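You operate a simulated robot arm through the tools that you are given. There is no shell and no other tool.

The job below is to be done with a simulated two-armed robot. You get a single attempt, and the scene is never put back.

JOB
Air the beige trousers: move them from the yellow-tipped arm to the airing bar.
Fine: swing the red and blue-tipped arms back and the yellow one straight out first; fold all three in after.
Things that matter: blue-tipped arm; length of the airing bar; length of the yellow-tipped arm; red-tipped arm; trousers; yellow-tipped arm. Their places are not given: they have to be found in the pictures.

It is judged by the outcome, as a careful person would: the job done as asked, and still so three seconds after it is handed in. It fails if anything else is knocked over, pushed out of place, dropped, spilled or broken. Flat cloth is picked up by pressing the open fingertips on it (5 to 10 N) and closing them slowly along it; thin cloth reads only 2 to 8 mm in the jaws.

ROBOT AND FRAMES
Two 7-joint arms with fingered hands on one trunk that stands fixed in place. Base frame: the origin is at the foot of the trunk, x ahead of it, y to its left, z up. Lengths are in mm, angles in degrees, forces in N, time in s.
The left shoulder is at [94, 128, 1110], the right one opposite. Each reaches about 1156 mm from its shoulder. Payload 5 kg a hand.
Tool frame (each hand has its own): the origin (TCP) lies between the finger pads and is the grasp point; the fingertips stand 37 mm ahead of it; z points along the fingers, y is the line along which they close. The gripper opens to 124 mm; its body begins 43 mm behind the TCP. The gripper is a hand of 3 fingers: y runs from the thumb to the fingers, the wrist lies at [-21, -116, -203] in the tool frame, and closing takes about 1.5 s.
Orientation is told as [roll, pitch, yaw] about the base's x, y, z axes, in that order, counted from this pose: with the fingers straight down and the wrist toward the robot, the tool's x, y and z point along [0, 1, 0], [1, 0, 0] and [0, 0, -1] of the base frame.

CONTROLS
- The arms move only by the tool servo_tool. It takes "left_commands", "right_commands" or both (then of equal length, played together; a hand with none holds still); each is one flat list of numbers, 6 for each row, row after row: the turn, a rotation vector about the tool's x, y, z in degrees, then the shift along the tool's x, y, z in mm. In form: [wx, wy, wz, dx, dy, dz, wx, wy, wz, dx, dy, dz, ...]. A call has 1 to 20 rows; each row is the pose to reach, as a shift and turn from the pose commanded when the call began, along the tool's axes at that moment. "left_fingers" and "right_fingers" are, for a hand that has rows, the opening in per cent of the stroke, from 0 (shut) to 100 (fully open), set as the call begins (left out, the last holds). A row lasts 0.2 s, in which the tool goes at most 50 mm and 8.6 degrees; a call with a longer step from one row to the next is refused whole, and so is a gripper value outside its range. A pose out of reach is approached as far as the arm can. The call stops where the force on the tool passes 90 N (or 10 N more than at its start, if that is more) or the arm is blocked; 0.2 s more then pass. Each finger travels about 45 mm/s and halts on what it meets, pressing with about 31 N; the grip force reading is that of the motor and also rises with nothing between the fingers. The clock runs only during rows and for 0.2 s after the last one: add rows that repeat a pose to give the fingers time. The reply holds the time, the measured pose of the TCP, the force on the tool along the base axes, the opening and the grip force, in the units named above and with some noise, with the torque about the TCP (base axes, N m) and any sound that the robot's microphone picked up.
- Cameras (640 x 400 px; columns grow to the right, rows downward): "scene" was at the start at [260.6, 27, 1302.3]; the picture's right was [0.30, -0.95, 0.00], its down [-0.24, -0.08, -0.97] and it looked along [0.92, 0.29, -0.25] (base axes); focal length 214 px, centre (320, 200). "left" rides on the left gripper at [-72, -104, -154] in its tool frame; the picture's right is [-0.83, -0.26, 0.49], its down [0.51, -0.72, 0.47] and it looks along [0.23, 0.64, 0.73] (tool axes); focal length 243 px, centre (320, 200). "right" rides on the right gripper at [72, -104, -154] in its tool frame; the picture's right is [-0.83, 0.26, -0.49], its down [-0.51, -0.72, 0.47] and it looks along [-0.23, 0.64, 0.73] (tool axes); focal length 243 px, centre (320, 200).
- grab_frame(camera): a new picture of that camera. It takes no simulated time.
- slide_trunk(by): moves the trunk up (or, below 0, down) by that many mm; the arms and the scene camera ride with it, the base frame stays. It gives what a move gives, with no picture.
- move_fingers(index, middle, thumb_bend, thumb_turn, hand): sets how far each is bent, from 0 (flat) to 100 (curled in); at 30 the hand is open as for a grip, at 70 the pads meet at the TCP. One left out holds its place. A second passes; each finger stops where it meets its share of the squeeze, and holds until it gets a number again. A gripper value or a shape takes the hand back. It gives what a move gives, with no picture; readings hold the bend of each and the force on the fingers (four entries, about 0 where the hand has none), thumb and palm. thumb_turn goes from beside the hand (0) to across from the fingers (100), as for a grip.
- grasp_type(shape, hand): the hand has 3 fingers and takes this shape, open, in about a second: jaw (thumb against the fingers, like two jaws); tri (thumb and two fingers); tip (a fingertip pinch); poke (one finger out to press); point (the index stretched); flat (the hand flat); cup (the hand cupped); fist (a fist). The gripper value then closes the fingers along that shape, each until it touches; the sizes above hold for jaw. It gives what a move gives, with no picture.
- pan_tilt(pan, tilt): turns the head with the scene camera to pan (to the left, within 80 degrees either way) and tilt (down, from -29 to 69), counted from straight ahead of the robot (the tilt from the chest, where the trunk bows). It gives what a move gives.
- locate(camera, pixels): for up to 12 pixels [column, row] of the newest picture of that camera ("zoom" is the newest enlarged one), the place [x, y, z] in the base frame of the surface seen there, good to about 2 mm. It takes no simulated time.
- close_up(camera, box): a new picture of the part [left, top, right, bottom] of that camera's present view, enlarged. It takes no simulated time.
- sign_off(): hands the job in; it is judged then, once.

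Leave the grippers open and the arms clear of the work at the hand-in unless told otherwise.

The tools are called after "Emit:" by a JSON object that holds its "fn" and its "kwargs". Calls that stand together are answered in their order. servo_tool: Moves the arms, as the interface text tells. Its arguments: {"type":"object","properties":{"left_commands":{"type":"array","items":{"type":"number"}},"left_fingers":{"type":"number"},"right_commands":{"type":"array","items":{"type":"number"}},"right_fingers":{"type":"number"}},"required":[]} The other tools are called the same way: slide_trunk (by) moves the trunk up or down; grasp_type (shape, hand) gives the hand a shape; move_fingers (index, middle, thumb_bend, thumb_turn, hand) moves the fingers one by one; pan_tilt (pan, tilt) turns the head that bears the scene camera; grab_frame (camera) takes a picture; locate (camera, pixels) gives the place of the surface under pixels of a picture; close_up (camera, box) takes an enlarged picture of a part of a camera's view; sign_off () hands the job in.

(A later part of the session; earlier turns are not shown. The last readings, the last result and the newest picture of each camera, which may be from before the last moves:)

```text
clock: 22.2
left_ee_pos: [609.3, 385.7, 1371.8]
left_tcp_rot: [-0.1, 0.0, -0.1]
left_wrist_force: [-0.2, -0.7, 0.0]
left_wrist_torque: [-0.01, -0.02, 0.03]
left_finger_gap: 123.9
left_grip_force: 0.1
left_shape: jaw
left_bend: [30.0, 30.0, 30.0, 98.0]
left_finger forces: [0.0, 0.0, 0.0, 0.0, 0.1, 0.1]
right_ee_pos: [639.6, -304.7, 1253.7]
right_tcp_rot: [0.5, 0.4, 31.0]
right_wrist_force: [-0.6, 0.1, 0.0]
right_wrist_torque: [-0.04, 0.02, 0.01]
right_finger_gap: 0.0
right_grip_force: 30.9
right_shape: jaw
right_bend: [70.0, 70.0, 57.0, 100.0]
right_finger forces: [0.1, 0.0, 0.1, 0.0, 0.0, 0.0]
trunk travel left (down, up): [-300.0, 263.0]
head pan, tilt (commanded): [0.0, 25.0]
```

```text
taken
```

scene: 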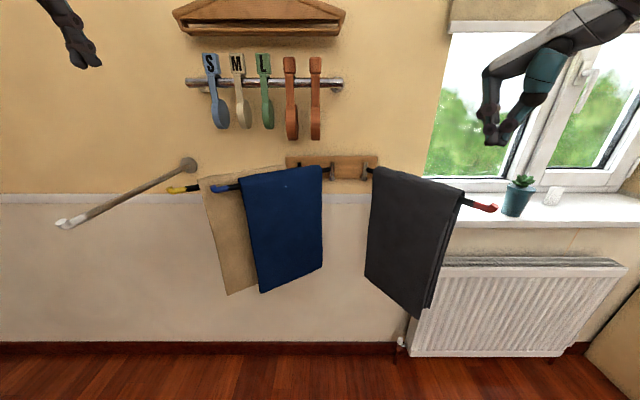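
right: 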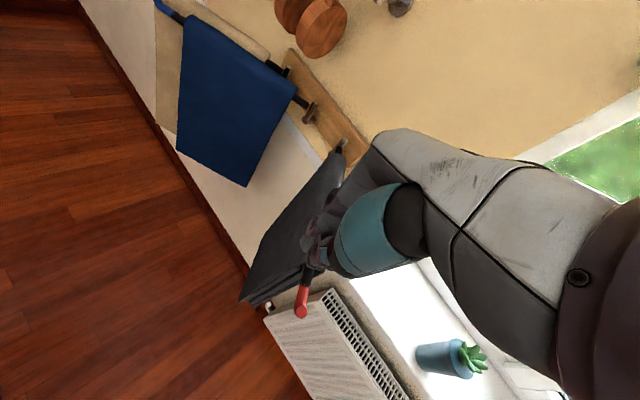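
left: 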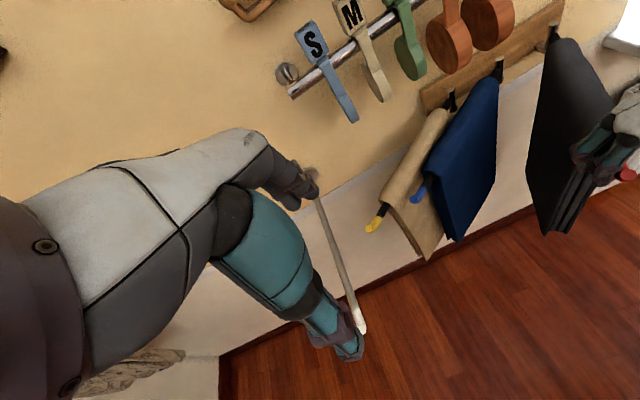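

Red is far right now, with its tip at (492,208). I locate it and the blue and yellow arms again before moving the right hand over blue.

Emit:
{"fn": "locate", "kwargs": {"camera": "scene", "pixels": [[492, 208], [475, 204], [372, 172], [213, 188], [225, 187], [236, 185], [172, 190], [190, 188], [425, 315], [327, 169], [255, 178], [415, 180]]}}

Emit:
{"fn": "close_up", "kwargs": {"camera": "left", "box": [360, 60, 600, 220]}}

```text
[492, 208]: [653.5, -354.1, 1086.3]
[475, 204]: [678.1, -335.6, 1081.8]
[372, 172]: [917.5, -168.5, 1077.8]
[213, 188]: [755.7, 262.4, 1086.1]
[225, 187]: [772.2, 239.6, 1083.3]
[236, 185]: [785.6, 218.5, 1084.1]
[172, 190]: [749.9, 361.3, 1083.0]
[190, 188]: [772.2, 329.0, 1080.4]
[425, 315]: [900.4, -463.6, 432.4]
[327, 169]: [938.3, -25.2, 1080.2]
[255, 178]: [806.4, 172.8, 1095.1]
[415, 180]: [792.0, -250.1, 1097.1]
```

```text
2.50 times, centred on (480, 140) of left
```

zoom: 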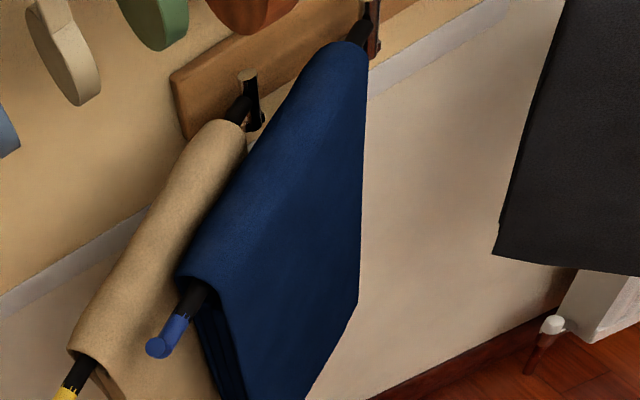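

Red's stop is about 35° right. Between blue and the beige cloth the slot is only about 27 mm, so I will first nudge the yellow arm slightly further left with the closed left hand to make room. I bring the left hand above (692,312), on the robot side of the yellow tip, and lower it.

Emit:
{"fn": "servo_tool", "kwargs": {"left_commands": [0, 0, 0, -15, 16, 25, 0, 0, 0, -30, 32, 50, 0, 0, 0, -45, 49, 75, 0, 0, 0, -60, 65, 100, 0, 0, 0, -73, 81, 123, 0, 0, 0, -73, 81, 123, 0, 0, 0, -73, 81, 123, 0, 0, 0, -73, 81, 123], "left_fingers": 0}}

Emit:
{"fn": "grab_frame", "kwargs": {"camera": "left"}}

Emit:
{"fn": "grab_frame", "kwargs": {"camera": "scene"}}

```text
clock: 24.0
left_ee_pos: [692.1, 310.0, 1248.3]
left_tcp_rot: [0.0, 0.0, 0.0]
left_wrist_force: [0.3, 0.0, 0.2]
left_wrist_torque: [0.01, -0.02, 0.0]
left_finger_gap: 0.0
left_grip_force: 26.2
left_shape: jaw
left_bend: [70.0, 70.0, 57.0, 100.0]
left_finger forces: [0.0, 0.0, 0.0, 0.0, 0.1, 0.1]
right_ee_pos: [641.3, -305.4, 1252.2]
right_tcp_rot: [0.6, 0.4, 31.0]
right_wrist_force: [0.9, 0.4, 0.4]
right_wrist_torque: [-0.02, -0.02, 0.01]
right_finger_gap: 0.0
right_grip_force: 30.6
right_shape: jaw
right_bend: [70.0, 70.0, 57.0, 100.0]
right_finger forces: [0.1, 0.0, 0.0, 0.0, 0.0, 0.0]
trunk travel left (down, up): [-300.0, 263.0]
head pan, tilt (commanded): [0.0, 25.0]
```

```text
taken
```

left: 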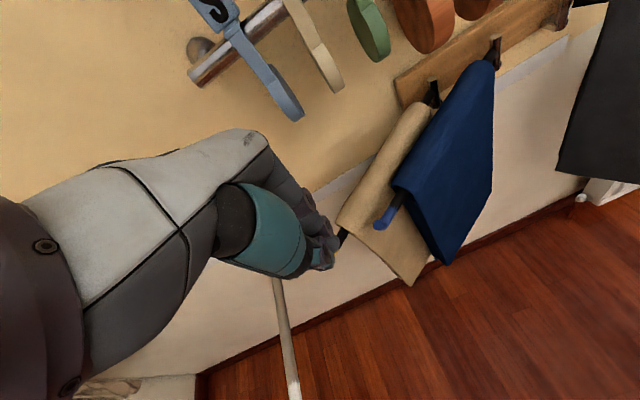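

```text
taken
```

scene: 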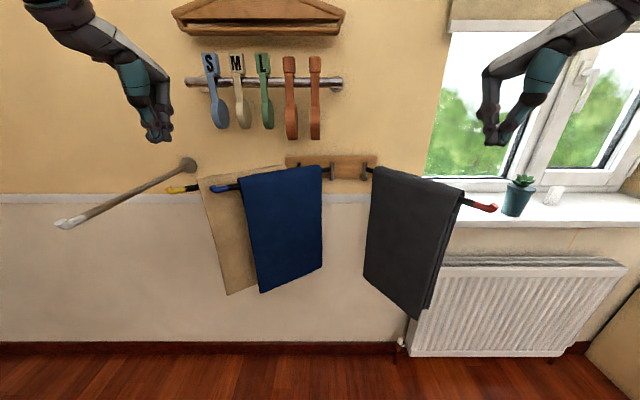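

Left hand is above its place. I lower it to z≈1092 and then push toward the wall-left in small steps, watching for the stop.

Emit:
{"fn": "servo_tool", "kwargs": {"left_commands": [0, 0, 0, 0, 0, 40, 0, 0, 0, 0, 0, 80, 0, 0, 0, 0, 0, 120, 0, 0, 0, 0, 0, 156]}}

Emit:
{"fn": "servo_tool", "kwargs": {"left_commands": [0, 0, 0, 6.7, 10, 0, 0, 0, 0, 13.4, 20, 0, 0, 0, 0, 18, 26.5, 0, 0, 0, 0, 22.4, 33, 0, 0, 0, 0, 27, 40, 0, 0, 0, 0, 31, 46.5, 0]}}

Emit:
{"fn": "grab_frame", "kwargs": {"camera": "scene"}}

Emit:
{"fn": "grab_frame", "kwargs": {"camera": "left"}}

```text
clock: 25.0
left_ee_pos: [692.3, 310.8, 1095.0]
left_tcp_rot: [0.0, -0.1, 0.0]
left_wrist_force: [0.2, 0.1, 0.0]
left_wrist_torque: [-0.03, -0.03, 0.01]
left_finger_gap: 0.1
left_grip_force: 31.2
left_shape: jaw
left_bend: [70.0, 70.0, 57.0, 100.0]
left_finger forces: [0.1, 0.1, 0.0, 0.0, 0.0, 0.1]
right_ee_pos: [641.7, -304.8, 1252.7]
right_tcp_rot: [0.5, 0.4, 31.0]
right_wrist_force: [0.0, 0.4, -0.6]
right_wrist_torque: [-0.03, 0.04, -0.04]
right_finger_gap: 0.0
right_grip_force: 30.8
right_shape: jaw
right_bend: [70.0, 70.0, 57.0, 100.0]
right_finger forces: [0.0, 0.0, 0.0, 0.1, 0.1, 0.0]
trunk travel left (down, up): [-300.0, 263.0]
head pan, tilt (commanded): [0.0, 25.0]
```

```text
clock: 26.4
left_ee_pos: [735.1, 340.5, 1097.6]
left_tcp_rot: [0.0, 0.0, -0.1]
left_wrist_force: [-12.9, -8.7, 1.0]
left_wrist_torque: [-0.04, 0.11, -0.02]
left_finger_gap: 0.0
left_grip_force: 30.8
left_shape: jaw
left_bend: [70.0, 70.0, 56.0, 100.0]
left_finger forces: [0.0, 14.0, 0.0, 0.0, 0.1, 0.0]
right_ee_pos: [639.4, -307.1, 1253.0]
right_tcp_rot: [0.6, 0.2, 31.0]
right_wrist_force: [-0.2, 0.0, 0.7]
right_wrist_torque: [-0.04, -0.01, 0.02]
right_finger_gap: 0.0
right_grip_force: 30.8
right_shape: jaw
right_bend: [70.0, 70.0, 57.0, 100.0]
right_finger forces: [0.0, 0.0, 0.0, 0.0, 0.1, 0.0]
trunk travel left (down, up): [-300.0, 263.0]
head pan, tilt (commanded): [0.0, 25.0]
```

```text
taken
```

scene: 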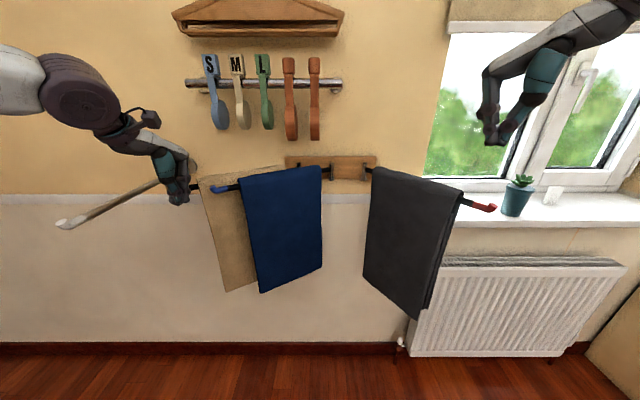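

```text
taken
```

left: 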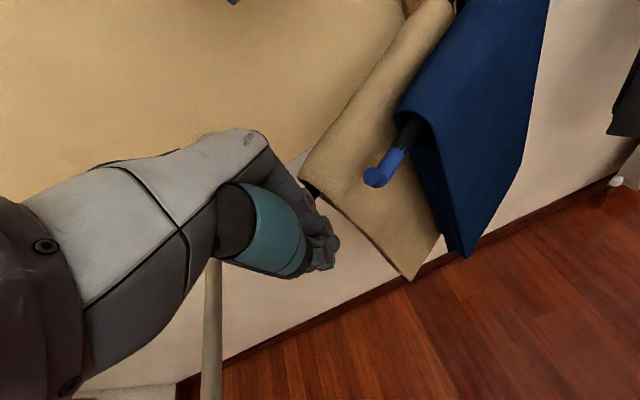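

There is a 15 N push and yellow has moved only slightly. I press about 12 mm more in small steps to feel whether this is the stop.

Emit:
{"fn": "servo_tool", "kwargs": {"left_commands": [0, 0, 0, 1.7, 2.5, 0, 0, 0, 0, 3.4, 5, 0, 0, 0, 0, 5, 7.5, 0, 0, 0, 0, 6.7, 10, 0]}}

Emit:
{"fn": "close_up", "kwargs": {"camera": "scene", "box": [150, 130, 350, 300]}}

Emit:
{"fn": "close_up", "kwargs": {"camera": "left", "box": [260, 0, 580, 260]}}

```text
clock: 27.4
left_ee_pos: [745.1, 344.5, 1098.4]
left_tcp_rot: [0.1, -0.2, -0.1]
left_wrist_force: [-18.7, -24.6, 6.8]
left_wrist_torque: [-0.14, 0.1, -0.1]
left_finger_gap: 0.1
left_grip_force: 30.7
left_shape: jaw
left_bend: [70.0, 70.0, 57.0, 100.0]
left_finger forces: [0.0, 27.2, 0.1, 0.0, 0.1, 0.0]
right_ee_pos: [636.7, -309.0, 1253.7]
right_tcp_rot: [0.6, 0.2, 31.0]
right_wrist_force: [0.8, 0.8, 0.3]
right_wrist_torque: [-0.01, 0.02, -0.01]
right_finger_gap: 0.0
right_grip_force: 31.6
right_shape: jaw
right_bend: [70.0, 70.0, 57.0, 100.0]
right_finger forces: [0.0, 0.0, 0.1, 0.0, 0.1, 0.0]
trunk travel left (down, up): [-300.0, 263.0]
head pan, tilt (commanded): [0.0, 25.0]
```

```text
2.35 times, centred on (250, 215) of scene
```

zoom: 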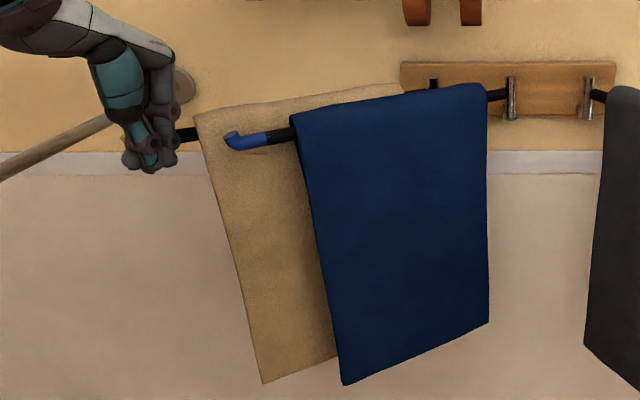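

```text
1.54 times, centred on (420, 130) of left
```

zoom: 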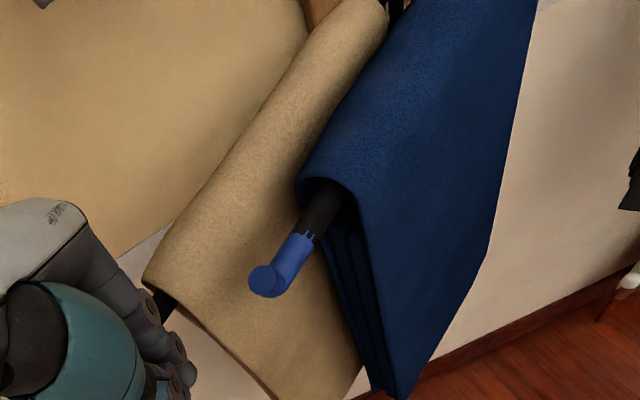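

The force rises to 31 N over 10 mm, so it is near a stop or friction. I measure where the yellow rod and beige cloth are now.

Emit:
{"fn": "locate", "kwargs": {"camera": "zoom", "pixels": [[163, 297], [152, 270], [200, 250], [300, 100], [385, 8], [270, 280], [305, 240], [325, 205], [240, 240], [330, 160], [300, 180], [265, 300]]}}

Emit:
{"fn": "close_up", "kwargs": {"camera": "scene", "box": [150, 130, 350, 300]}}

Emit:
{"fn": "locate", "kwargs": {"camera": "zoom", "pixels": [[188, 134], [180, 135], [195, 118], [230, 112], [235, 138], [265, 138], [285, 135], [428, 86], [300, 110]]}}

```text
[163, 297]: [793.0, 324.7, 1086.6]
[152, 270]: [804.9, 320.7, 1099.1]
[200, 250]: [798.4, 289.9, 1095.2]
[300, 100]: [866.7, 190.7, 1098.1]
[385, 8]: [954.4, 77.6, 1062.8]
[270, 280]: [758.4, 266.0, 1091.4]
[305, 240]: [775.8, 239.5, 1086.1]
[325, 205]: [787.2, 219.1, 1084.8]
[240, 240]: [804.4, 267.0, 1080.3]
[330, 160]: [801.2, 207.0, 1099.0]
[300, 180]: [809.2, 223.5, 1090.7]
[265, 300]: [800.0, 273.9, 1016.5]
```

```text
2.35 times, centred on (250, 215) of scene
```

zoom: 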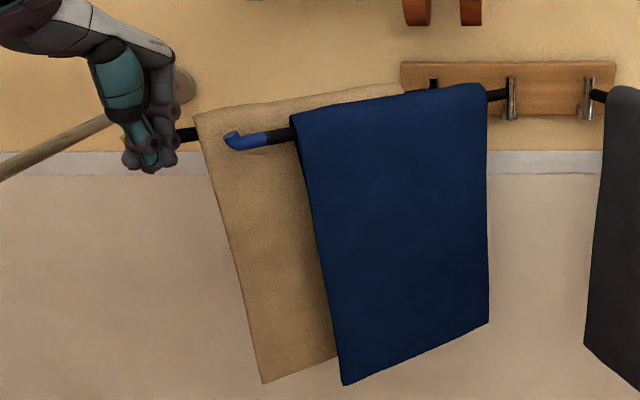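

```text
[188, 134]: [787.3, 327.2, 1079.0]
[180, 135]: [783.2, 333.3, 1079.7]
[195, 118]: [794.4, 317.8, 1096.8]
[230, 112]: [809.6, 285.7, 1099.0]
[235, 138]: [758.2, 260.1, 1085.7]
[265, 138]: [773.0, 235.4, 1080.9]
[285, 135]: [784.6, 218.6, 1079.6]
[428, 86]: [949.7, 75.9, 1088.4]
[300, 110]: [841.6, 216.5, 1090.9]
```

Yellow is now at about 59° and blue at 57.6°, so the slot is about 40 mm. I back the left hand off, lift it, and shift it left out of the way.

Emit:
{"fn": "servo_tool", "kwargs": {"left_commands": [0, 0, 0, -11, -16, 0, 0, 0, 0, -22, -33, 0, 0, 0, 0, -22, -33, -40, 0, 0, 0, -22, -33, -80, 0, 0, 0, -22, -33, -120, 0, 0, 0, -22, -33, -160, 0, 0, 0, 20, -45, -190, 0, 0, 0, 60, -60, -220, 0, 0, 0, 100, -80, -250]}}

Emit:
{"fn": "close_up", "kwargs": {"camera": "left", "box": [260, 0, 580, 260]}}

Emit:
{"fn": "grab_frame", "kwargs": {"camera": "scene"}}

Emit:
{"fn": "locate", "kwargs": {"camera": "scene", "pixels": [[172, 190], [185, 188], [195, 186], [214, 188], [226, 187], [237, 185]]}}

```text
refused: row 7 steps farther than a row can; nothing moved
```

```text
1.54 times, centred on (420, 130) of left
```

zoom: 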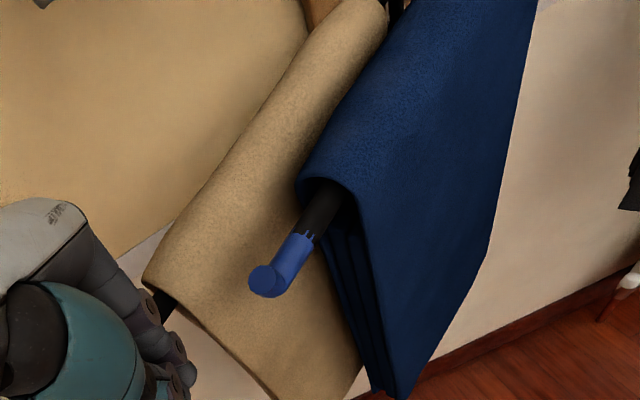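

```text
taken
```

scene: 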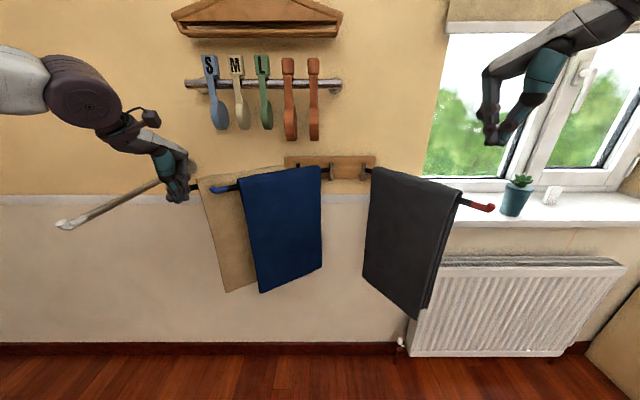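

```text
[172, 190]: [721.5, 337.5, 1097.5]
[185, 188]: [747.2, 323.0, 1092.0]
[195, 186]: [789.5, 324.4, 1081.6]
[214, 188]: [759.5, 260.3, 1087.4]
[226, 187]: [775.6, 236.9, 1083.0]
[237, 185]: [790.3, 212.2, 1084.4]
```

One row was too long a step and nothing moved. I send the same retreat with shorter steps.

Emit:
{"fn": "servo_tool", "kwargs": {"left_commands": [0, 0, 0, -11, -16, 0, 0, 0, 0, -22, -33, 0, 0, 0, 0, -22, -33, -40, 0, 0, 0, -22, -33, -80, 0, 0, 0, -22, -33, -120, 0, 0, 0, -22, -33, -160, 0, 0, 0, 5, -40, -185, 0, 0, 0, 35, -50, -210, 0, 0, 0, 65, -60, -230, 0, 0, 0, 100, -70, -250]}}

Emit:
{"fn": "grab_frame", "kwargs": {"camera": "scene"}}

Emit:
{"fn": "locate", "kwargs": {"camera": "scene", "pixels": [[172, 190], [185, 188], [195, 186], [214, 188], [226, 187], [237, 185]]}}

Emit:
{"fn": "close_up", "kwargs": {"camera": "left", "box": [320, 40, 640, 260]}}

```text
clock: 29.6
left_ee_pos: [677.1, 451.8, 1343.9]
left_tcp_rot: [-0.1, 0.1, -0.1]
left_wrist_force: [0.5, 0.7, 0.2]
left_wrist_torque: [-0.04, 0.01, 0.01]
left_finger_gap: 0.0
left_grip_force: 31.6
left_shape: jaw
left_bend: [70.0, 70.0, 57.0, 100.0]
left_finger forces: [0.1, 0.1, 0.0, 0.0, 0.1, 0.1]
right_ee_pos: [639.7, -304.0, 1253.7]
right_tcp_rot: [0.5, 0.3, 31.0]
right_wrist_force: [0.7, 0.3, 1.0]
right_wrist_torque: [-0.03, 0.02, 0.0]
right_finger_gap: 0.0
right_grip_force: 30.8
right_shape: jaw
right_bend: [70.0, 70.0, 57.0, 100.0]
right_finger forces: [0.0, 0.0, 0.1, 0.0, 0.0, 0.0]
trunk travel left (down, up): [-300.0, 263.0]
head pan, tilt (commanded): [0.0, 25.0]
```

```text
taken
```

scene: 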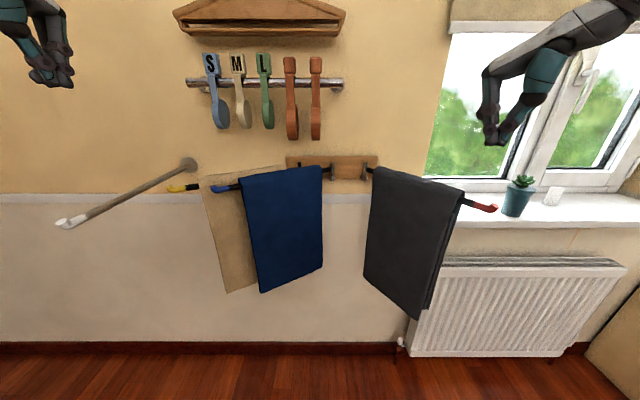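

```text
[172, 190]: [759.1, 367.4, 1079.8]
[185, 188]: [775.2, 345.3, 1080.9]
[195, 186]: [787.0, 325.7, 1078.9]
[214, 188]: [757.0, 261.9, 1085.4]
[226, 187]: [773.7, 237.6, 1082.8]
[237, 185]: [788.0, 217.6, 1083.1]
```

```text
1.82 times, centred on (480, 150) of left
```

zoom: 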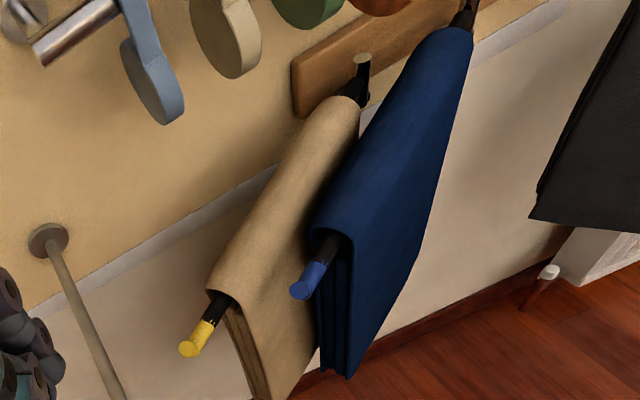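

Yellow settled at about 58° and the slot is about 36 mm, like before. I bring the right hand across at z 1250 to above the blue tip cage point (762,244).

Emit:
{"fn": "servo_tool", "kwargs": {"right_commands": [0, 0, 0, 31, 30, 0, 0, 0, 0, 62, 60, 0, 0, 0, 0, 94, 89, 0, 0, 0, 0, 125, 119, 0, 0, 0, 0, 156, 149, 0, 0, 0, 0, 188, 179, 0, 0, 0, 0, 219, 209, 0, 0, 0, 0, 250, 238, 0, 0, 0, 0, 281, 268, 0, 0, 0, 0, 313, 298, 0, 0, 0, 0, 344, 328, 0, 0, 0, -0.7, 375, 358, 0, 0, 0, -1.4, 407, 387.5, 0]}}

Emit:
{"fn": "move_fingers", "kwargs": {"hand": "right", "index": 57, "middle": 57, "thumb_bend": 57, "thumb_turn": 100}}

Emit:
{"fn": "close_up", "kwargs": {"camera": "left", "box": [320, 40, 640, 260]}}

Emit:
{"fn": "close_up", "kwargs": {"camera": "right", "box": [180, 100, 500, 360]}}

```text
clock: 32.4
left_ee_pos: [677.9, 452.2, 1343.1]
left_tcp_rot: [-0.2, 0.1, 0.0]
left_wrist_force: [0.2, -0.5, -0.3]
left_wrist_torque: [-0.04, -0.04, -0.02]
left_finger_gap: 0.0
left_grip_force: 30.9
left_shape: jaw
left_bend: [70.0, 70.0, 57.0, 100.0]
left_finger forces: [0.1, 0.0, 0.0, 0.0, 0.0, 0.0]
right_ee_pos: [764.4, 245.2, 1254.4]
right_tcp_rot: [0.4, 0.5, 32.5]
right_wrist_force: [-0.4, -0.1, -0.2]
right_wrist_torque: [-0.04, 0.0, 0.03]
right_finger_gap: 0.0
right_grip_force: 30.9
right_shape: jaw
right_bend: [70.0, 70.0, 57.0, 100.0]
right_finger forces: [0.0, 0.0, 0.1, 0.0, 0.1, 0.0]
trunk travel left (down, up): [-300.0, 263.0]
head pan, tilt (commanded): [0.0, 25.0]
```

```text
clock: 33.4
left_ee_pos: [677.3, 448.5, 1344.9]
left_tcp_rot: [0.0, 0.1, 0.0]
left_wrist_force: [0.3, 0.8, 0.1]
left_wrist_torque: [-0.02, 0.03, 0.02]
left_finger_gap: 0.0
left_grip_force: 31.0
left_shape: jaw
left_bend: [70.0, 70.0, 57.0, 100.0]
left_finger forces: [0.0, 0.0, 0.0, 0.1, 0.0, 0.0]
right_ee_pos: [764.6, 243.6, 1255.4]
right_tcp_rot: [0.6, 0.3, 32.3]
right_wrist_force: [0.3, -0.4, -0.6]
right_wrist_torque: [0.0, 0.02, 0.03]
right_finger_gap: 48.5
right_grip_force: 0.0
right_shape: fingers
right_bend: [56.0, 56.0, 56.0, 100.0]
right_finger forces: [0.0, 0.0, 0.0, 0.0, 0.1, 0.0]
trunk travel left (down, up): [-300.0, 263.0]
head pan, tilt (commanded): [0.0, 25.0]
```

```text
1.82 times, centred on (480, 150) of left
```

zoom: 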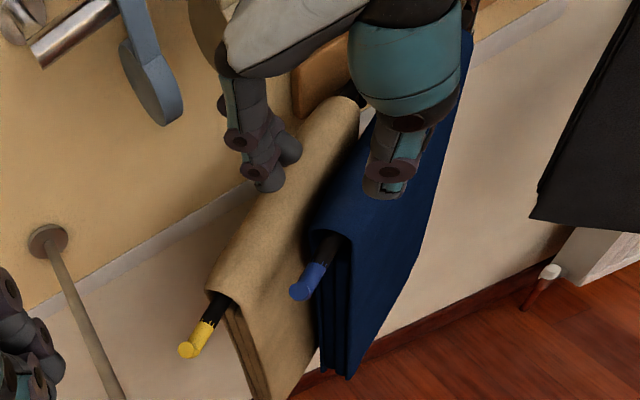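

```text
1.54 times, centred on (340, 230) of right
```

zoom: 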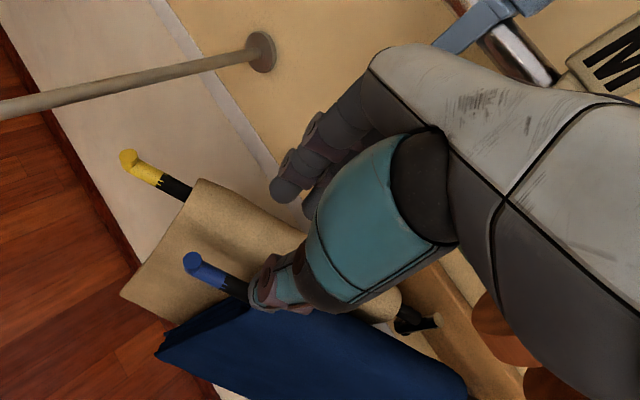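

Aligned above blue. I lower to about z 1155 and check the finger clearances again.

Emit:
{"fn": "servo_tool", "kwargs": {"right_commands": [0, 0, 0, 0, -1, 25, 0, 0, 0, 0, -2, 50, 0, 0, 0, 0, -2, 75, 0, 0, 0, 0, -2, 100]}}

Emit:
{"fn": "close_up", "kwargs": {"camera": "left", "box": [380, 60, 580, 210]}}

Emit:
{"fn": "locate", "kwargs": {"camera": "zoom", "pixels": [[160, 330], [120, 310], [200, 300], [230, 330], [180, 250], [240, 250], [260, 310], [350, 320], [330, 340], [80, 280], [140, 250], [360, 300]]}}

```text
clock: 34.4
left_ee_pos: [678.4, 448.4, 1342.7]
left_tcp_rot: [-0.1, 0.0, 0.0]
left_wrist_force: [-0.2, 0.2, 0.7]
left_wrist_torque: [0.01, -0.01, -0.02]
left_finger_gap: 0.0
left_grip_force: 31.1
left_shape: jaw
left_bend: [70.0, 70.0, 57.0, 100.0]
left_finger forces: [0.0, 0.0, 0.0, 0.0, 0.0, 0.0]
right_ee_pos: [763.4, 241.9, 1153.2]
right_tcp_rot: [0.5, 0.5, 32.5]
right_wrist_force: [0.2, 0.0, -0.3]
right_wrist_torque: [0.0, 0.02, 0.02]
right_finger_gap: 48.7
right_grip_force: 0.0
right_shape: fingers
right_bend: [56.0, 56.0, 56.0, 100.0]
right_finger forces: [0.0, 0.0, 0.1, 0.0, 0.0, 0.0]
trunk travel left (down, up): [-300.0, 263.0]
head pan, tilt (commanded): [0.0, 25.0]
```

```text
2.67 times, centred on (480, 135) of left
```

zoom: 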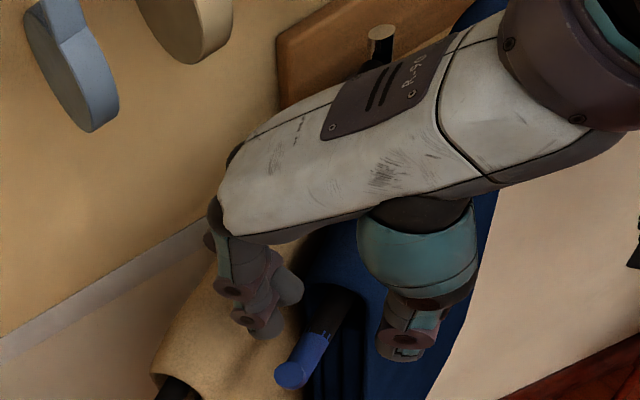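

```text
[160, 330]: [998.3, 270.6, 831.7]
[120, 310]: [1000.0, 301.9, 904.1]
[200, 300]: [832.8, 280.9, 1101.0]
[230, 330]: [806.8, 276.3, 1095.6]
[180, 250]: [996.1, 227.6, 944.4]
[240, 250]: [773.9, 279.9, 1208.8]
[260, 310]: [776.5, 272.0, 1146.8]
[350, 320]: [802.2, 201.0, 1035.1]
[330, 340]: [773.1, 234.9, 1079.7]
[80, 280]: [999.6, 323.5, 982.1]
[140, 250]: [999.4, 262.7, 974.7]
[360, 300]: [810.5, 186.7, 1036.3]
```

Clearances match the red case: the finger front is 21 mm off the blue axis and the beige cloth is at 49 mm. I lower 60 mm to straddle the blue rod.

Emit:
{"fn": "servo_tool", "kwargs": {"right_commands": [0, 0, 0, 0, 0, 15, 0, 0, 0, 0, 0, 30, 0, 0, 0, 0, 0, 45, 0, 0, 0, 0, 0, 60]}}

Emit:
{"fn": "close_up", "kwargs": {"camera": "left", "box": [380, 60, 580, 210]}}

Emit:
{"fn": "close_up", "kwargs": {"camera": "right", "box": [180, 100, 500, 360]}}

```text
clock: 35.4
left_ee_pos: [673.9, 446.5, 1347.7]
left_tcp_rot: [0.1, -0.2, -0.1]
left_wrist_force: [-0.1, 0.5, 0.8]
left_wrist_torque: [0.04, 0.0, -0.01]
left_finger_gap: 0.0
left_grip_force: 31.0
left_shape: jaw
left_bend: [70.0, 70.0, 57.0, 100.0]
left_finger forces: [0.0, 0.0, 0.1, 0.0, 0.0, 0.0]
right_ee_pos: [756.6, 240.6, 1099.0]
right_tcp_rot: [0.6, 0.1, 32.5]
right_wrist_force: [-10.8, -5.6, 9.1]
right_wrist_torque: [0.07, -0.43, -0.19]
right_finger_gap: 48.4
right_grip_force: 9.0
right_shape: fingers
right_bend: [56.0, 61.0, 56.0, 100.0]
right_finger forces: [0.1, 16.8, 0.1, 0.1, 0.0, 0.0]
trunk travel left (down, up): [-300.0, 263.0]
head pan, tilt (commanded): [0.0, 25.0]
```

```text
2.67 times, centred on (480, 135) of left
```

zoom: 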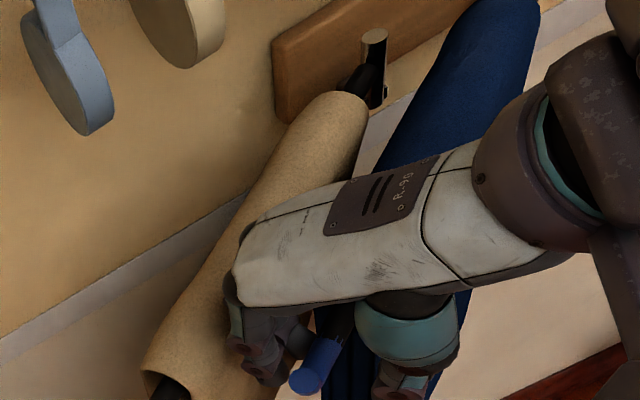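

```text
1.54 times, centred on (340, 230) of right
```

zoom: 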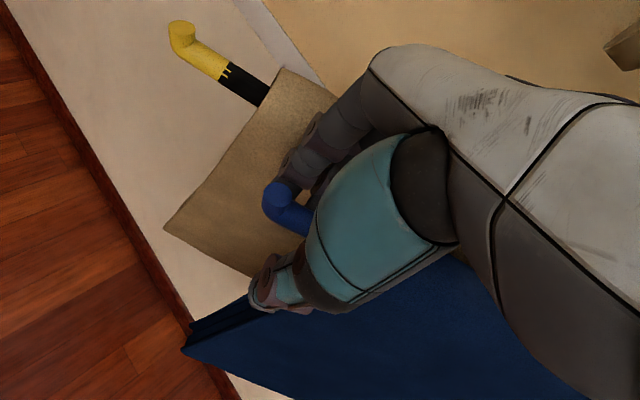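

The hand straddles the blue rod with about 12 N of light contact. I swing blue out along its arc by 30°, as I did with red.

Emit:
{"fn": "servo_tool", "kwargs": {"right_commands": [0, 0, -2.5, -0.9, -14.7, 0, 0, 0, -5, -2.4, -29.3, 0, 0, 0, -7.5, -4.5, -43.9, 0, 0, 0, -10, -7.3, -58.3, 0, 0, 0, -12.5, -10.7, -72.6, 0, 0, 0, -15, -14.7, -86.7, 0, 0, 0, -17.5, -19.3, -100.7, 0, 0, 0, -20, -24.5, -114.4, 0, 0, 0, -22.5, -30.4, -127.9, 0, 0, 0, -25, -36.8, -141.2, 0, 0, 0, -27.5, -43.8, -154.1, 0, 0, 0, -30, -51.3, -166.7, 0]}}

Emit:
{"fn": "grab_frame", "kwargs": {"camera": "scene"}}

Emit:
{"fn": "grab_frame", "kwargs": {"camera": "right"}}

```text
clock: 38.0
left_ee_pos: [677.9, 447.7, 1344.1]
left_tcp_rot: [0.0, 0.0, -0.1]
left_wrist_force: [0.5, 0.2, 0.1]
left_wrist_torque: [-0.03, -0.01, 0.02]
left_finger_gap: 0.0
left_grip_force: 31.3
left_shape: jaw
left_bend: [70.0, 70.0, 57.0, 100.0]
left_finger forces: [0.0, 0.0, 0.0, 0.1, 0.0, 0.0]
right_ee_pos: [646.2, 110.0, 1094.7]
right_tcp_rot: [0.6, -0.1, 62.5]
right_wrist_force: [0.5, 0.1, 0.8]
right_wrist_torque: [-0.02, 0.0, 0.01]
right_finger_gap: 49.2
right_grip_force: 0.1
right_shape: fingers
right_bend: [56.0, 56.0, 56.0, 100.0]
right_finger forces: [0.2, 0.0, 0.0, 0.0, 0.0, 0.0]
trunk travel left (down, up): [-300.0, 263.0]
head pan, tilt (commanded): [0.0, 25.0]
```

```text
taken
```

scene: 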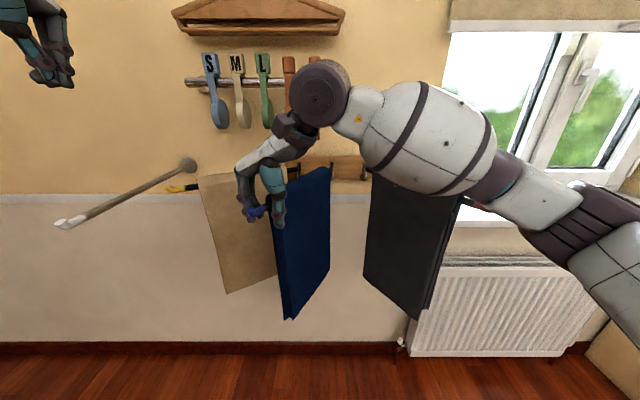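

```text
taken
```

right: 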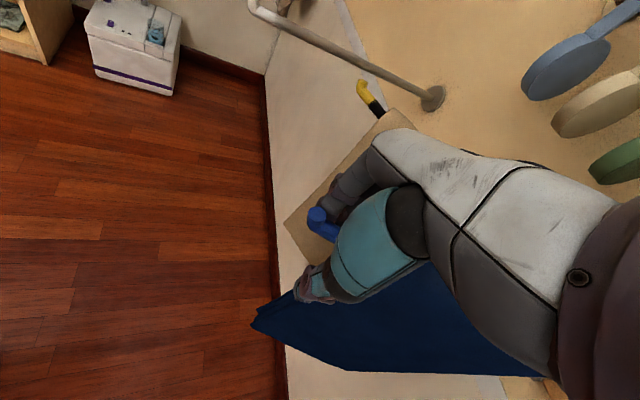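

Blue followed to about 26° left. I lift the right hand straight up, turn it back to 30°, close it and shift to blue's left side over (680,177).

Emit:
{"fn": "servo_tool", "kwargs": {"right_commands": [0, 0, 0, 0, 0, -40, 0, 0, 0, 0, 0, -80, 0, 0, 0, 0, 0, -120, 0, 0, 0, 0, 0, -155, 0, 0, 8, 0, 19, -155, 0, 0, 16, 0, 38, -155, 0, 0, 24, 0.5, 56, -155, 0, 0, 32.5, 0.8, 75, -155]}}

Emit:
{"fn": "servo_tool", "kwargs": {"right_commands": [0, 0, 0, 0, 0, 0, 0, 0, 0, 0, 0, 0, 0, 0, 0, 0, 0, 0, 0, 0, 0, 0, 0, 0, 0, 0, 0, 0, 0, 0], "right_fingers": 0}}

Emit:
{"fn": "grab_frame", "kwargs": {"camera": "scene"}}

Emit:
{"fn": "grab_frame", "kwargs": {"camera": "right"}}

```text
clock: 39.8
left_ee_pos: [677.3, 449.9, 1341.8]
left_tcp_rot: [0.0, -0.1, 0.1]
left_wrist_force: [-0.3, 0.5, -0.1]
left_wrist_torque: [-0.03, 0.0, 0.04]
left_finger_gap: 0.0
left_grip_force: 31.4
left_shape: jaw
left_bend: [70.0, 70.0, 57.0, 100.0]
left_finger forces: [0.0, 0.1, 0.0, 0.1, 0.1, 0.1]
right_ee_pos: [682.3, 177.9, 1248.1]
right_tcp_rot: [0.5, 0.3, 29.8]
right_wrist_force: [-0.2, 0.1, -0.5]
right_wrist_torque: [-0.03, 0.04, -0.03]
right_finger_gap: 49.0
right_grip_force: 0.0
right_shape: fingers
right_bend: [56.0, 56.0, 56.0, 100.0]
right_finger forces: [0.1, 0.0, 0.1, 0.0, 0.1, 0.0]
trunk travel left (down, up): [-300.0, 263.0]
head pan, tilt (commanded): [0.0, 25.0]
```

```text
clock: 41.0
left_ee_pos: [678.5, 448.3, 1343.1]
left_tcp_rot: [0.0, 0.0, 0.1]
left_wrist_force: [-0.4, -0.7, 0.7]
left_wrist_torque: [0.0, -0.03, 0.01]
left_finger_gap: 0.0
left_grip_force: 30.8
left_shape: jaw
left_bend: [70.0, 70.0, 57.0, 100.0]
left_finger forces: [0.1, 0.1, 0.0, 0.0, 0.0, 0.0]
right_ee_pos: [680.5, 176.4, 1248.2]
right_tcp_rot: [0.5, 0.4, 29.8]
right_wrist_force: [0.9, -0.6, -0.7]
right_wrist_torque: [0.0, 0.0, 0.0]
right_finger_gap: 0.0
right_grip_force: 31.0
right_shape: jaw
right_bend: [70.0, 70.0, 56.0, 100.0]
right_finger forces: [0.0, 0.0, 0.0, 0.1, 0.1, 0.1]
trunk travel left (down, up): [-300.0, 263.0]
head pan, tilt (commanded): [0.0, 25.0]
```

```text
taken
```

scene: 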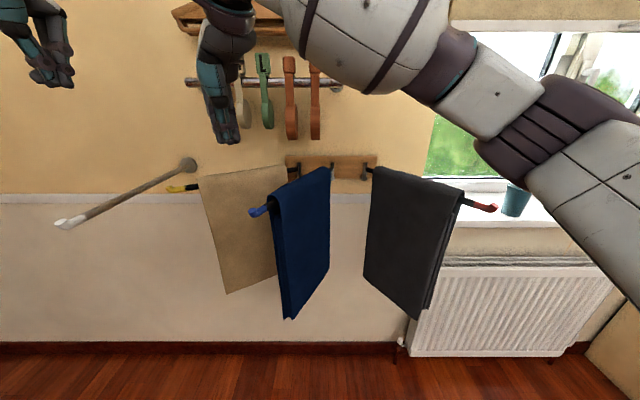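

```text
taken
```

right: 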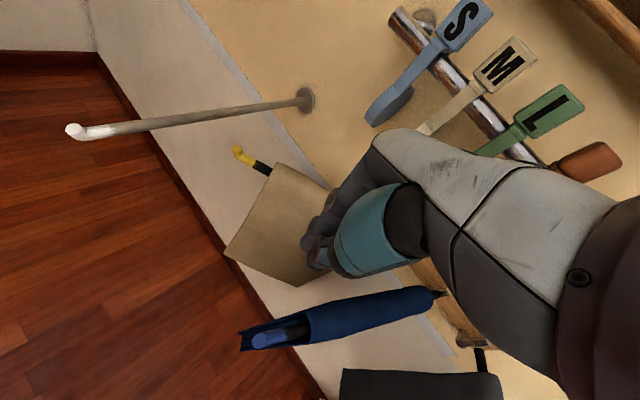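

I locate the blue tip precisely before lowering beside it.

Emit:
{"fn": "locate", "kwargs": {"camera": "scene", "pixels": [[252, 213], [262, 209], [270, 206], [275, 200], [325, 172], [172, 189], [186, 188]]}}

Emit:
{"fn": "servo_tool", "kwargs": {"right_commands": [0, 0, 0, 0, 0, 40, 0, 0, 0, 0, 0, 80, 0, 0, 0, 0, 0, 120, 0, 0, 0, 0, 0, 155]}}

Emit:
{"fn": "close_up", "kwargs": {"camera": "right", "box": [180, 100, 500, 360]}}

```text
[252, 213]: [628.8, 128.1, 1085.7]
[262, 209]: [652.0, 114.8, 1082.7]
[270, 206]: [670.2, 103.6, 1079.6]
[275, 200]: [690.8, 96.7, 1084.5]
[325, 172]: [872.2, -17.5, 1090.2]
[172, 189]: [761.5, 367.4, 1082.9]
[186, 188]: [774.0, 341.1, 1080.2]
```

```text
clock: 42.0
left_ee_pos: [678.3, 448.7, 1342.9]
left_tcp_rot: [0.0, 0.1, 0.0]
left_wrist_force: [0.1, 0.8, -0.3]
left_wrist_torque: [-0.03, 0.01, 0.01]
left_finger_gap: 0.1
left_grip_force: 30.7
left_shape: jaw
left_bend: [70.0, 70.0, 57.0, 100.0]
left_finger forces: [0.0, 0.1, 0.0, 0.0, 0.0, 0.0]
right_ee_pos: [680.9, 177.7, 1092.8]
right_tcp_rot: [0.6, 0.5, 29.9]
right_wrist_force: [0.0, -0.1, -0.5]
right_wrist_torque: [-0.02, 0.0, 0.02]
right_finger_gap: 0.0
right_grip_force: 30.8
right_shape: jaw
right_bend: [70.0, 70.0, 56.0, 100.0]
right_finger forces: [0.0, 0.1, 0.0, 0.1, 0.0, 0.0]
trunk travel left (down, up): [-300.0, 263.0]
head pan, tilt (commanded): [0.0, 25.0]
```

```text
1.54 times, centred on (340, 230) of right
```

zoom: 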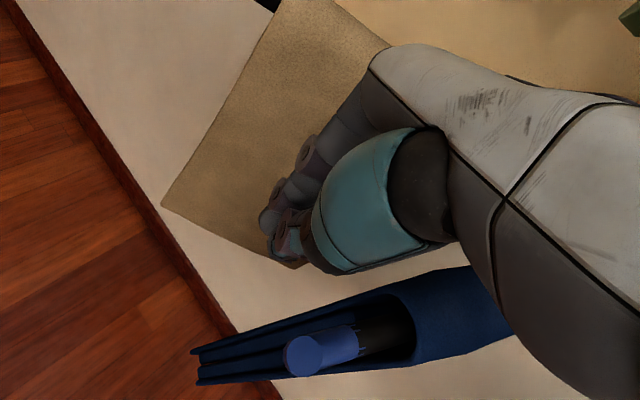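

Blue is at 27° left. I push it right along its arc with the closed hand, first to about 10° right.

Emit:
{"fn": "servo_tool", "kwargs": {"right_commands": [0, 0, 0, -12, -18, 0, 0, 0, 0, -24.2, -36, 0, 0, 0, 0, -34.8, -54.6, 0, 0, 0, 0, -46.9, -72.1, 0, 0, 0, 0, -55.7, -83.9, 0, 0, 0, 0, -65.1, -95.2, 0, 0, 0, 0, -74.9, -106.1, 0, 0, 0, 0, -85.2, -116.5, 0, 0, 0, 0, -95.9, -126.5, 0, 0, 0, 0, -107.1, -135.9, 0, 0, 0, 0, -118.6, -144.9, 0, 0, 0, 0, -130.6, -153.4, 0, 0, 0, 0, -142.9, -161.4, 0, 0, 0, 0, -155.6, -168.8, 0, 0, 0, 0, -168.6, -175.7, 0, 0, 0, 0, -181.8, -181.9, 0]}}

Emit:
{"fn": "grab_frame", "kwargs": {"camera": "scene"}}

Emit:
{"fn": "grab_frame", "kwargs": {"camera": "right"}}

```text
clock: 45.4
left_ee_pos: [676.4, 447.9, 1343.6]
left_tcp_rot: [0.0, -0.1, 0.0]
left_wrist_force: [0.7, -0.3, -0.2]
left_wrist_torque: [0.01, 0.01, -0.03]
left_finger_gap: 0.0
left_grip_force: 31.0
left_shape: jaw
left_bend: [70.0, 70.0, 57.0, 100.0]
left_finger forces: [0.0, 0.0, 0.1, 0.0, 0.0, 0.0]
right_ee_pos: [613.8, -71.9, 1093.3]
right_tcp_rot: [0.6, 0.2, 29.9]
right_wrist_force: [-1.1, 0.2, 0.0]
right_wrist_torque: [0.03, -0.01, 0.04]
right_finger_gap: 0.0
right_grip_force: 31.1
right_shape: jaw
right_bend: [70.0, 70.0, 56.0, 100.0]
right_finger forces: [0.0, 0.3, 0.1, 0.0, 0.0, 0.0]
trunk travel left (down, up): [-300.0, 263.0]
head pan, tilt (commanded): [0.0, 25.0]
```

```text
taken
```

scene: 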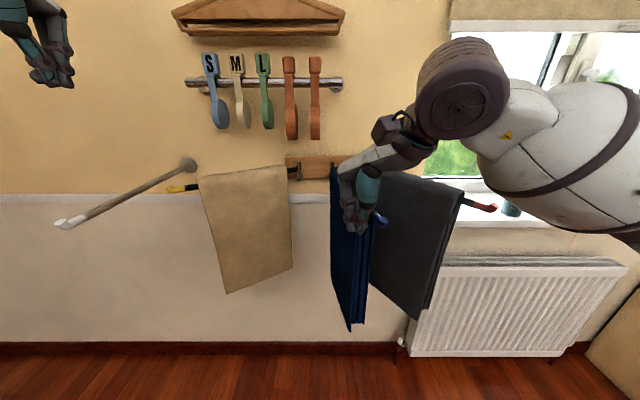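

```text
taken
```

right: 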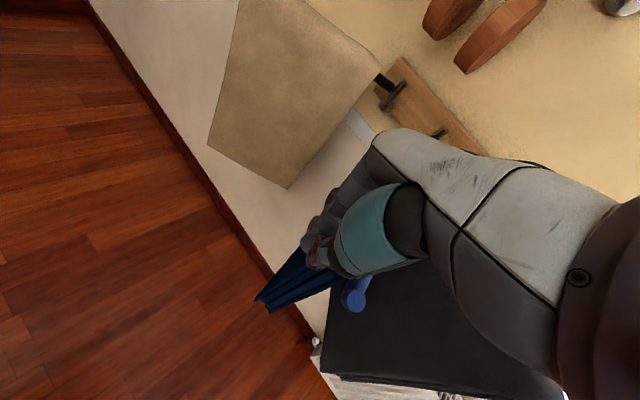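

I continue pushing blue to about 31° right, just short of its stop.

Emit:
{"fn": "servo_tool", "kwargs": {"right_commands": [0, 0, 0, -13, -5.3, 0, 0, 0, 0, -26, -10.2, 0, 0, 0, 0, -40, -14.6, 0, 0, 0, 0, -54.1, -18.6, 0, 0, 0, 0, -68.4, -21.8, 0, 0, 0, 0, -82.8, -24.5, 0, 0, 0, 0, -97.3, -26.5, 0, 0, 0, 0, -111.9, -27.8, 0, 0, 0, 0, -118, -28.2, 0]}}

Emit:
{"fn": "servo_tool", "kwargs": {"right_commands": [0, 0, 0, 18, -4, 0, 0, 0, 0, 35, -10, 0, 0, 0, 0, 35, -10, -40, 0, 0, 0, 35, -10, -80, 0, 0, 0, 35, -10, -120, 0, 0, 0, 35, -10, -160]}}

Emit:
{"fn": "grab_frame", "kwargs": {"camera": "scene"}}

Emit:
{"fn": "grab_frame", "kwargs": {"camera": "right"}}

```text
clock: 47.4
left_ee_pos: [677.7, 448.8, 1344.7]
left_tcp_rot: [0.0, -0.1, 0.0]
left_wrist_force: [1.0, -0.3, 0.0]
left_wrist_torque: [0.03, 0.01, 0.01]
left_finger_gap: 0.0
left_grip_force: 31.2
left_shape: jaw
left_bend: [70.0, 70.0, 57.0, 100.0]
left_finger forces: [0.0, 0.0, 0.1, 0.0, 0.0, 0.0]
right_ee_pos: [647.1, -187.4, 1093.2]
right_tcp_rot: [0.7, 0.5, 29.9]
right_wrist_force: [-0.1, -0.4, 0.5]
right_wrist_torque: [0.02, -0.03, -0.04]
right_finger_gap: 0.0
right_grip_force: 31.1
right_shape: jaw
right_bend: [70.0, 70.0, 57.0, 100.0]
right_finger forces: [0.0, 0.2, 0.1, 0.0, 0.0, 0.0]
trunk travel left (down, up): [-300.0, 263.0]
head pan, tilt (commanded): [0.0, 25.0]
```

```text
clock: 48.8
left_ee_pos: [676.9, 449.3, 1344.2]
left_tcp_rot: [-0.1, 0.0, -0.1]
left_wrist_force: [-1.3, 0.0, 0.8]
left_wrist_torque: [-0.02, -0.01, 0.01]
left_finger_gap: 0.0
left_grip_force: 30.8
left_shape: jaw
left_bend: [70.0, 70.0, 57.0, 100.0]
left_finger forces: [0.1, 0.0, 0.0, 0.1, 0.1, 0.0]
right_ee_pos: [622.2, -161.1, 1255.3]
right_tcp_rot: [0.4, 0.4, 29.9]
right_wrist_force: [-0.3, 0.4, -0.1]
right_wrist_torque: [0.03, -0.02, 0.04]
right_finger_gap: 0.0
right_grip_force: 31.0
right_shape: jaw
right_bend: [70.0, 70.0, 57.0, 100.0]
right_finger forces: [0.1, 0.1, 0.0, 0.0, 0.0, 0.1]
trunk travel left (down, up): [-300.0, 263.0]
head pan, tilt (commanded): [0.0, 25.0]
```

```text
taken
```

scene: 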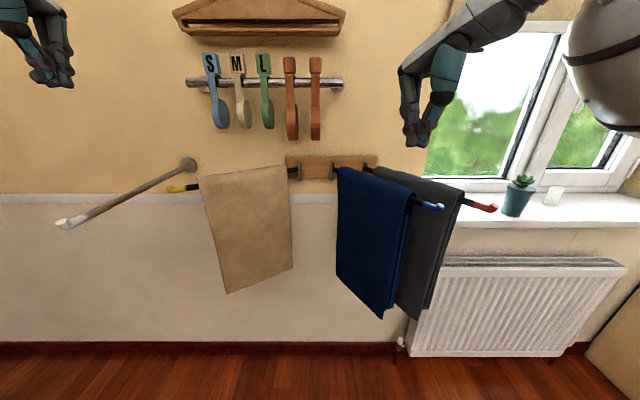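

```text
taken
```

right: 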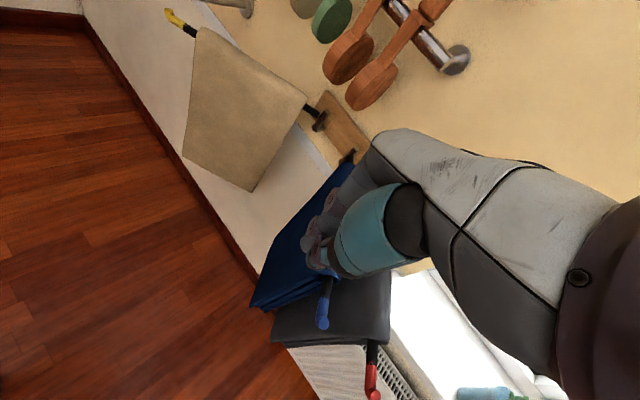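

Blue and red are both swung back. Next comes yellow: I will push it from its wall side with the closed left hand until it points straight out. I locate blue, yellow and the nearby spoon first.

Emit:
{"fn": "locate", "kwargs": {"camera": "scene", "pixels": [[438, 208], [412, 192], [172, 189], [186, 188], [196, 186], [219, 120], [210, 65], [293, 174], [300, 180], [203, 178], [285, 170], [240, 90]]}}

Emit:
{"fn": "servo_tool", "kwargs": {"left_commands": [0, 0, 0, -14, 27, 19, 0, 0, 0, -28, 54, 38, 0, 0, 0, -43, 81, 57, 0, 0, 0, -57, 108, 76, 0, 0, 0, -71, 135, 94]}}

Emit:
{"fn": "grab_frame", "kwargs": {"camera": "left"}}

Emit:
{"fn": "grab_frame", "kwargs": {"camera": "scene"}}

```text
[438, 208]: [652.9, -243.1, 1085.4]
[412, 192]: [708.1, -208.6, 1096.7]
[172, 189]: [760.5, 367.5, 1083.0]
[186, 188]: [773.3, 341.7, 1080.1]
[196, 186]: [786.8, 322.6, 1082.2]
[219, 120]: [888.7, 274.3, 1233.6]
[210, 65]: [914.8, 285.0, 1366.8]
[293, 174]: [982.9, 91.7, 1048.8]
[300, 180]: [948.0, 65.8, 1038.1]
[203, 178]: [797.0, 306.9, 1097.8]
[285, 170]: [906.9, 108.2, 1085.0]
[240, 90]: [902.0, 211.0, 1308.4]
```

```text
clock: 50.0
left_ee_pos: [814.5, 378.0, 1249.2]
left_tcp_rot: [0.1, -0.1, 0.0]
left_wrist_force: [-0.1, 0.3, 0.5]
left_wrist_torque: [0.05, 0.01, -0.01]
left_finger_gap: 0.0
left_grip_force: 31.1
left_shape: jaw
left_bend: [70.0, 70.0, 57.0, 100.0]
left_finger forces: [0.1, 0.1, 0.0, 0.1, 0.0, 0.0]
right_ee_pos: [624.4, -162.5, 1252.1]
right_tcp_rot: [0.6, 0.4, 30.0]
right_wrist_force: [-0.1, 0.3, 0.6]
right_wrist_torque: [0.04, 0.05, 0.04]
right_finger_gap: 0.1
right_grip_force: 31.0
right_shape: jaw
right_bend: [70.0, 70.0, 57.0, 100.0]
right_finger forces: [0.0, 0.0, 0.0, 0.1, 0.0, 0.0]
trunk travel left (down, up): [-300.0, 263.0]
head pan, tilt (commanded): [0.0, 25.0]
```

```text
taken
```

left: 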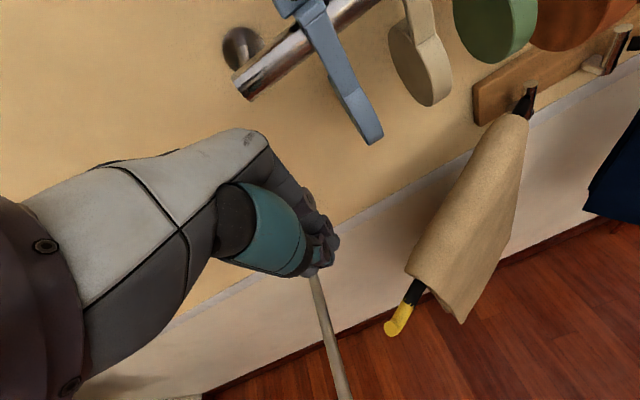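

```text
taken
```

scene: 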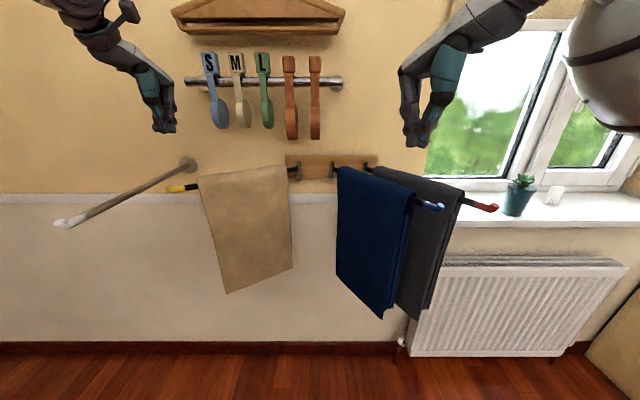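

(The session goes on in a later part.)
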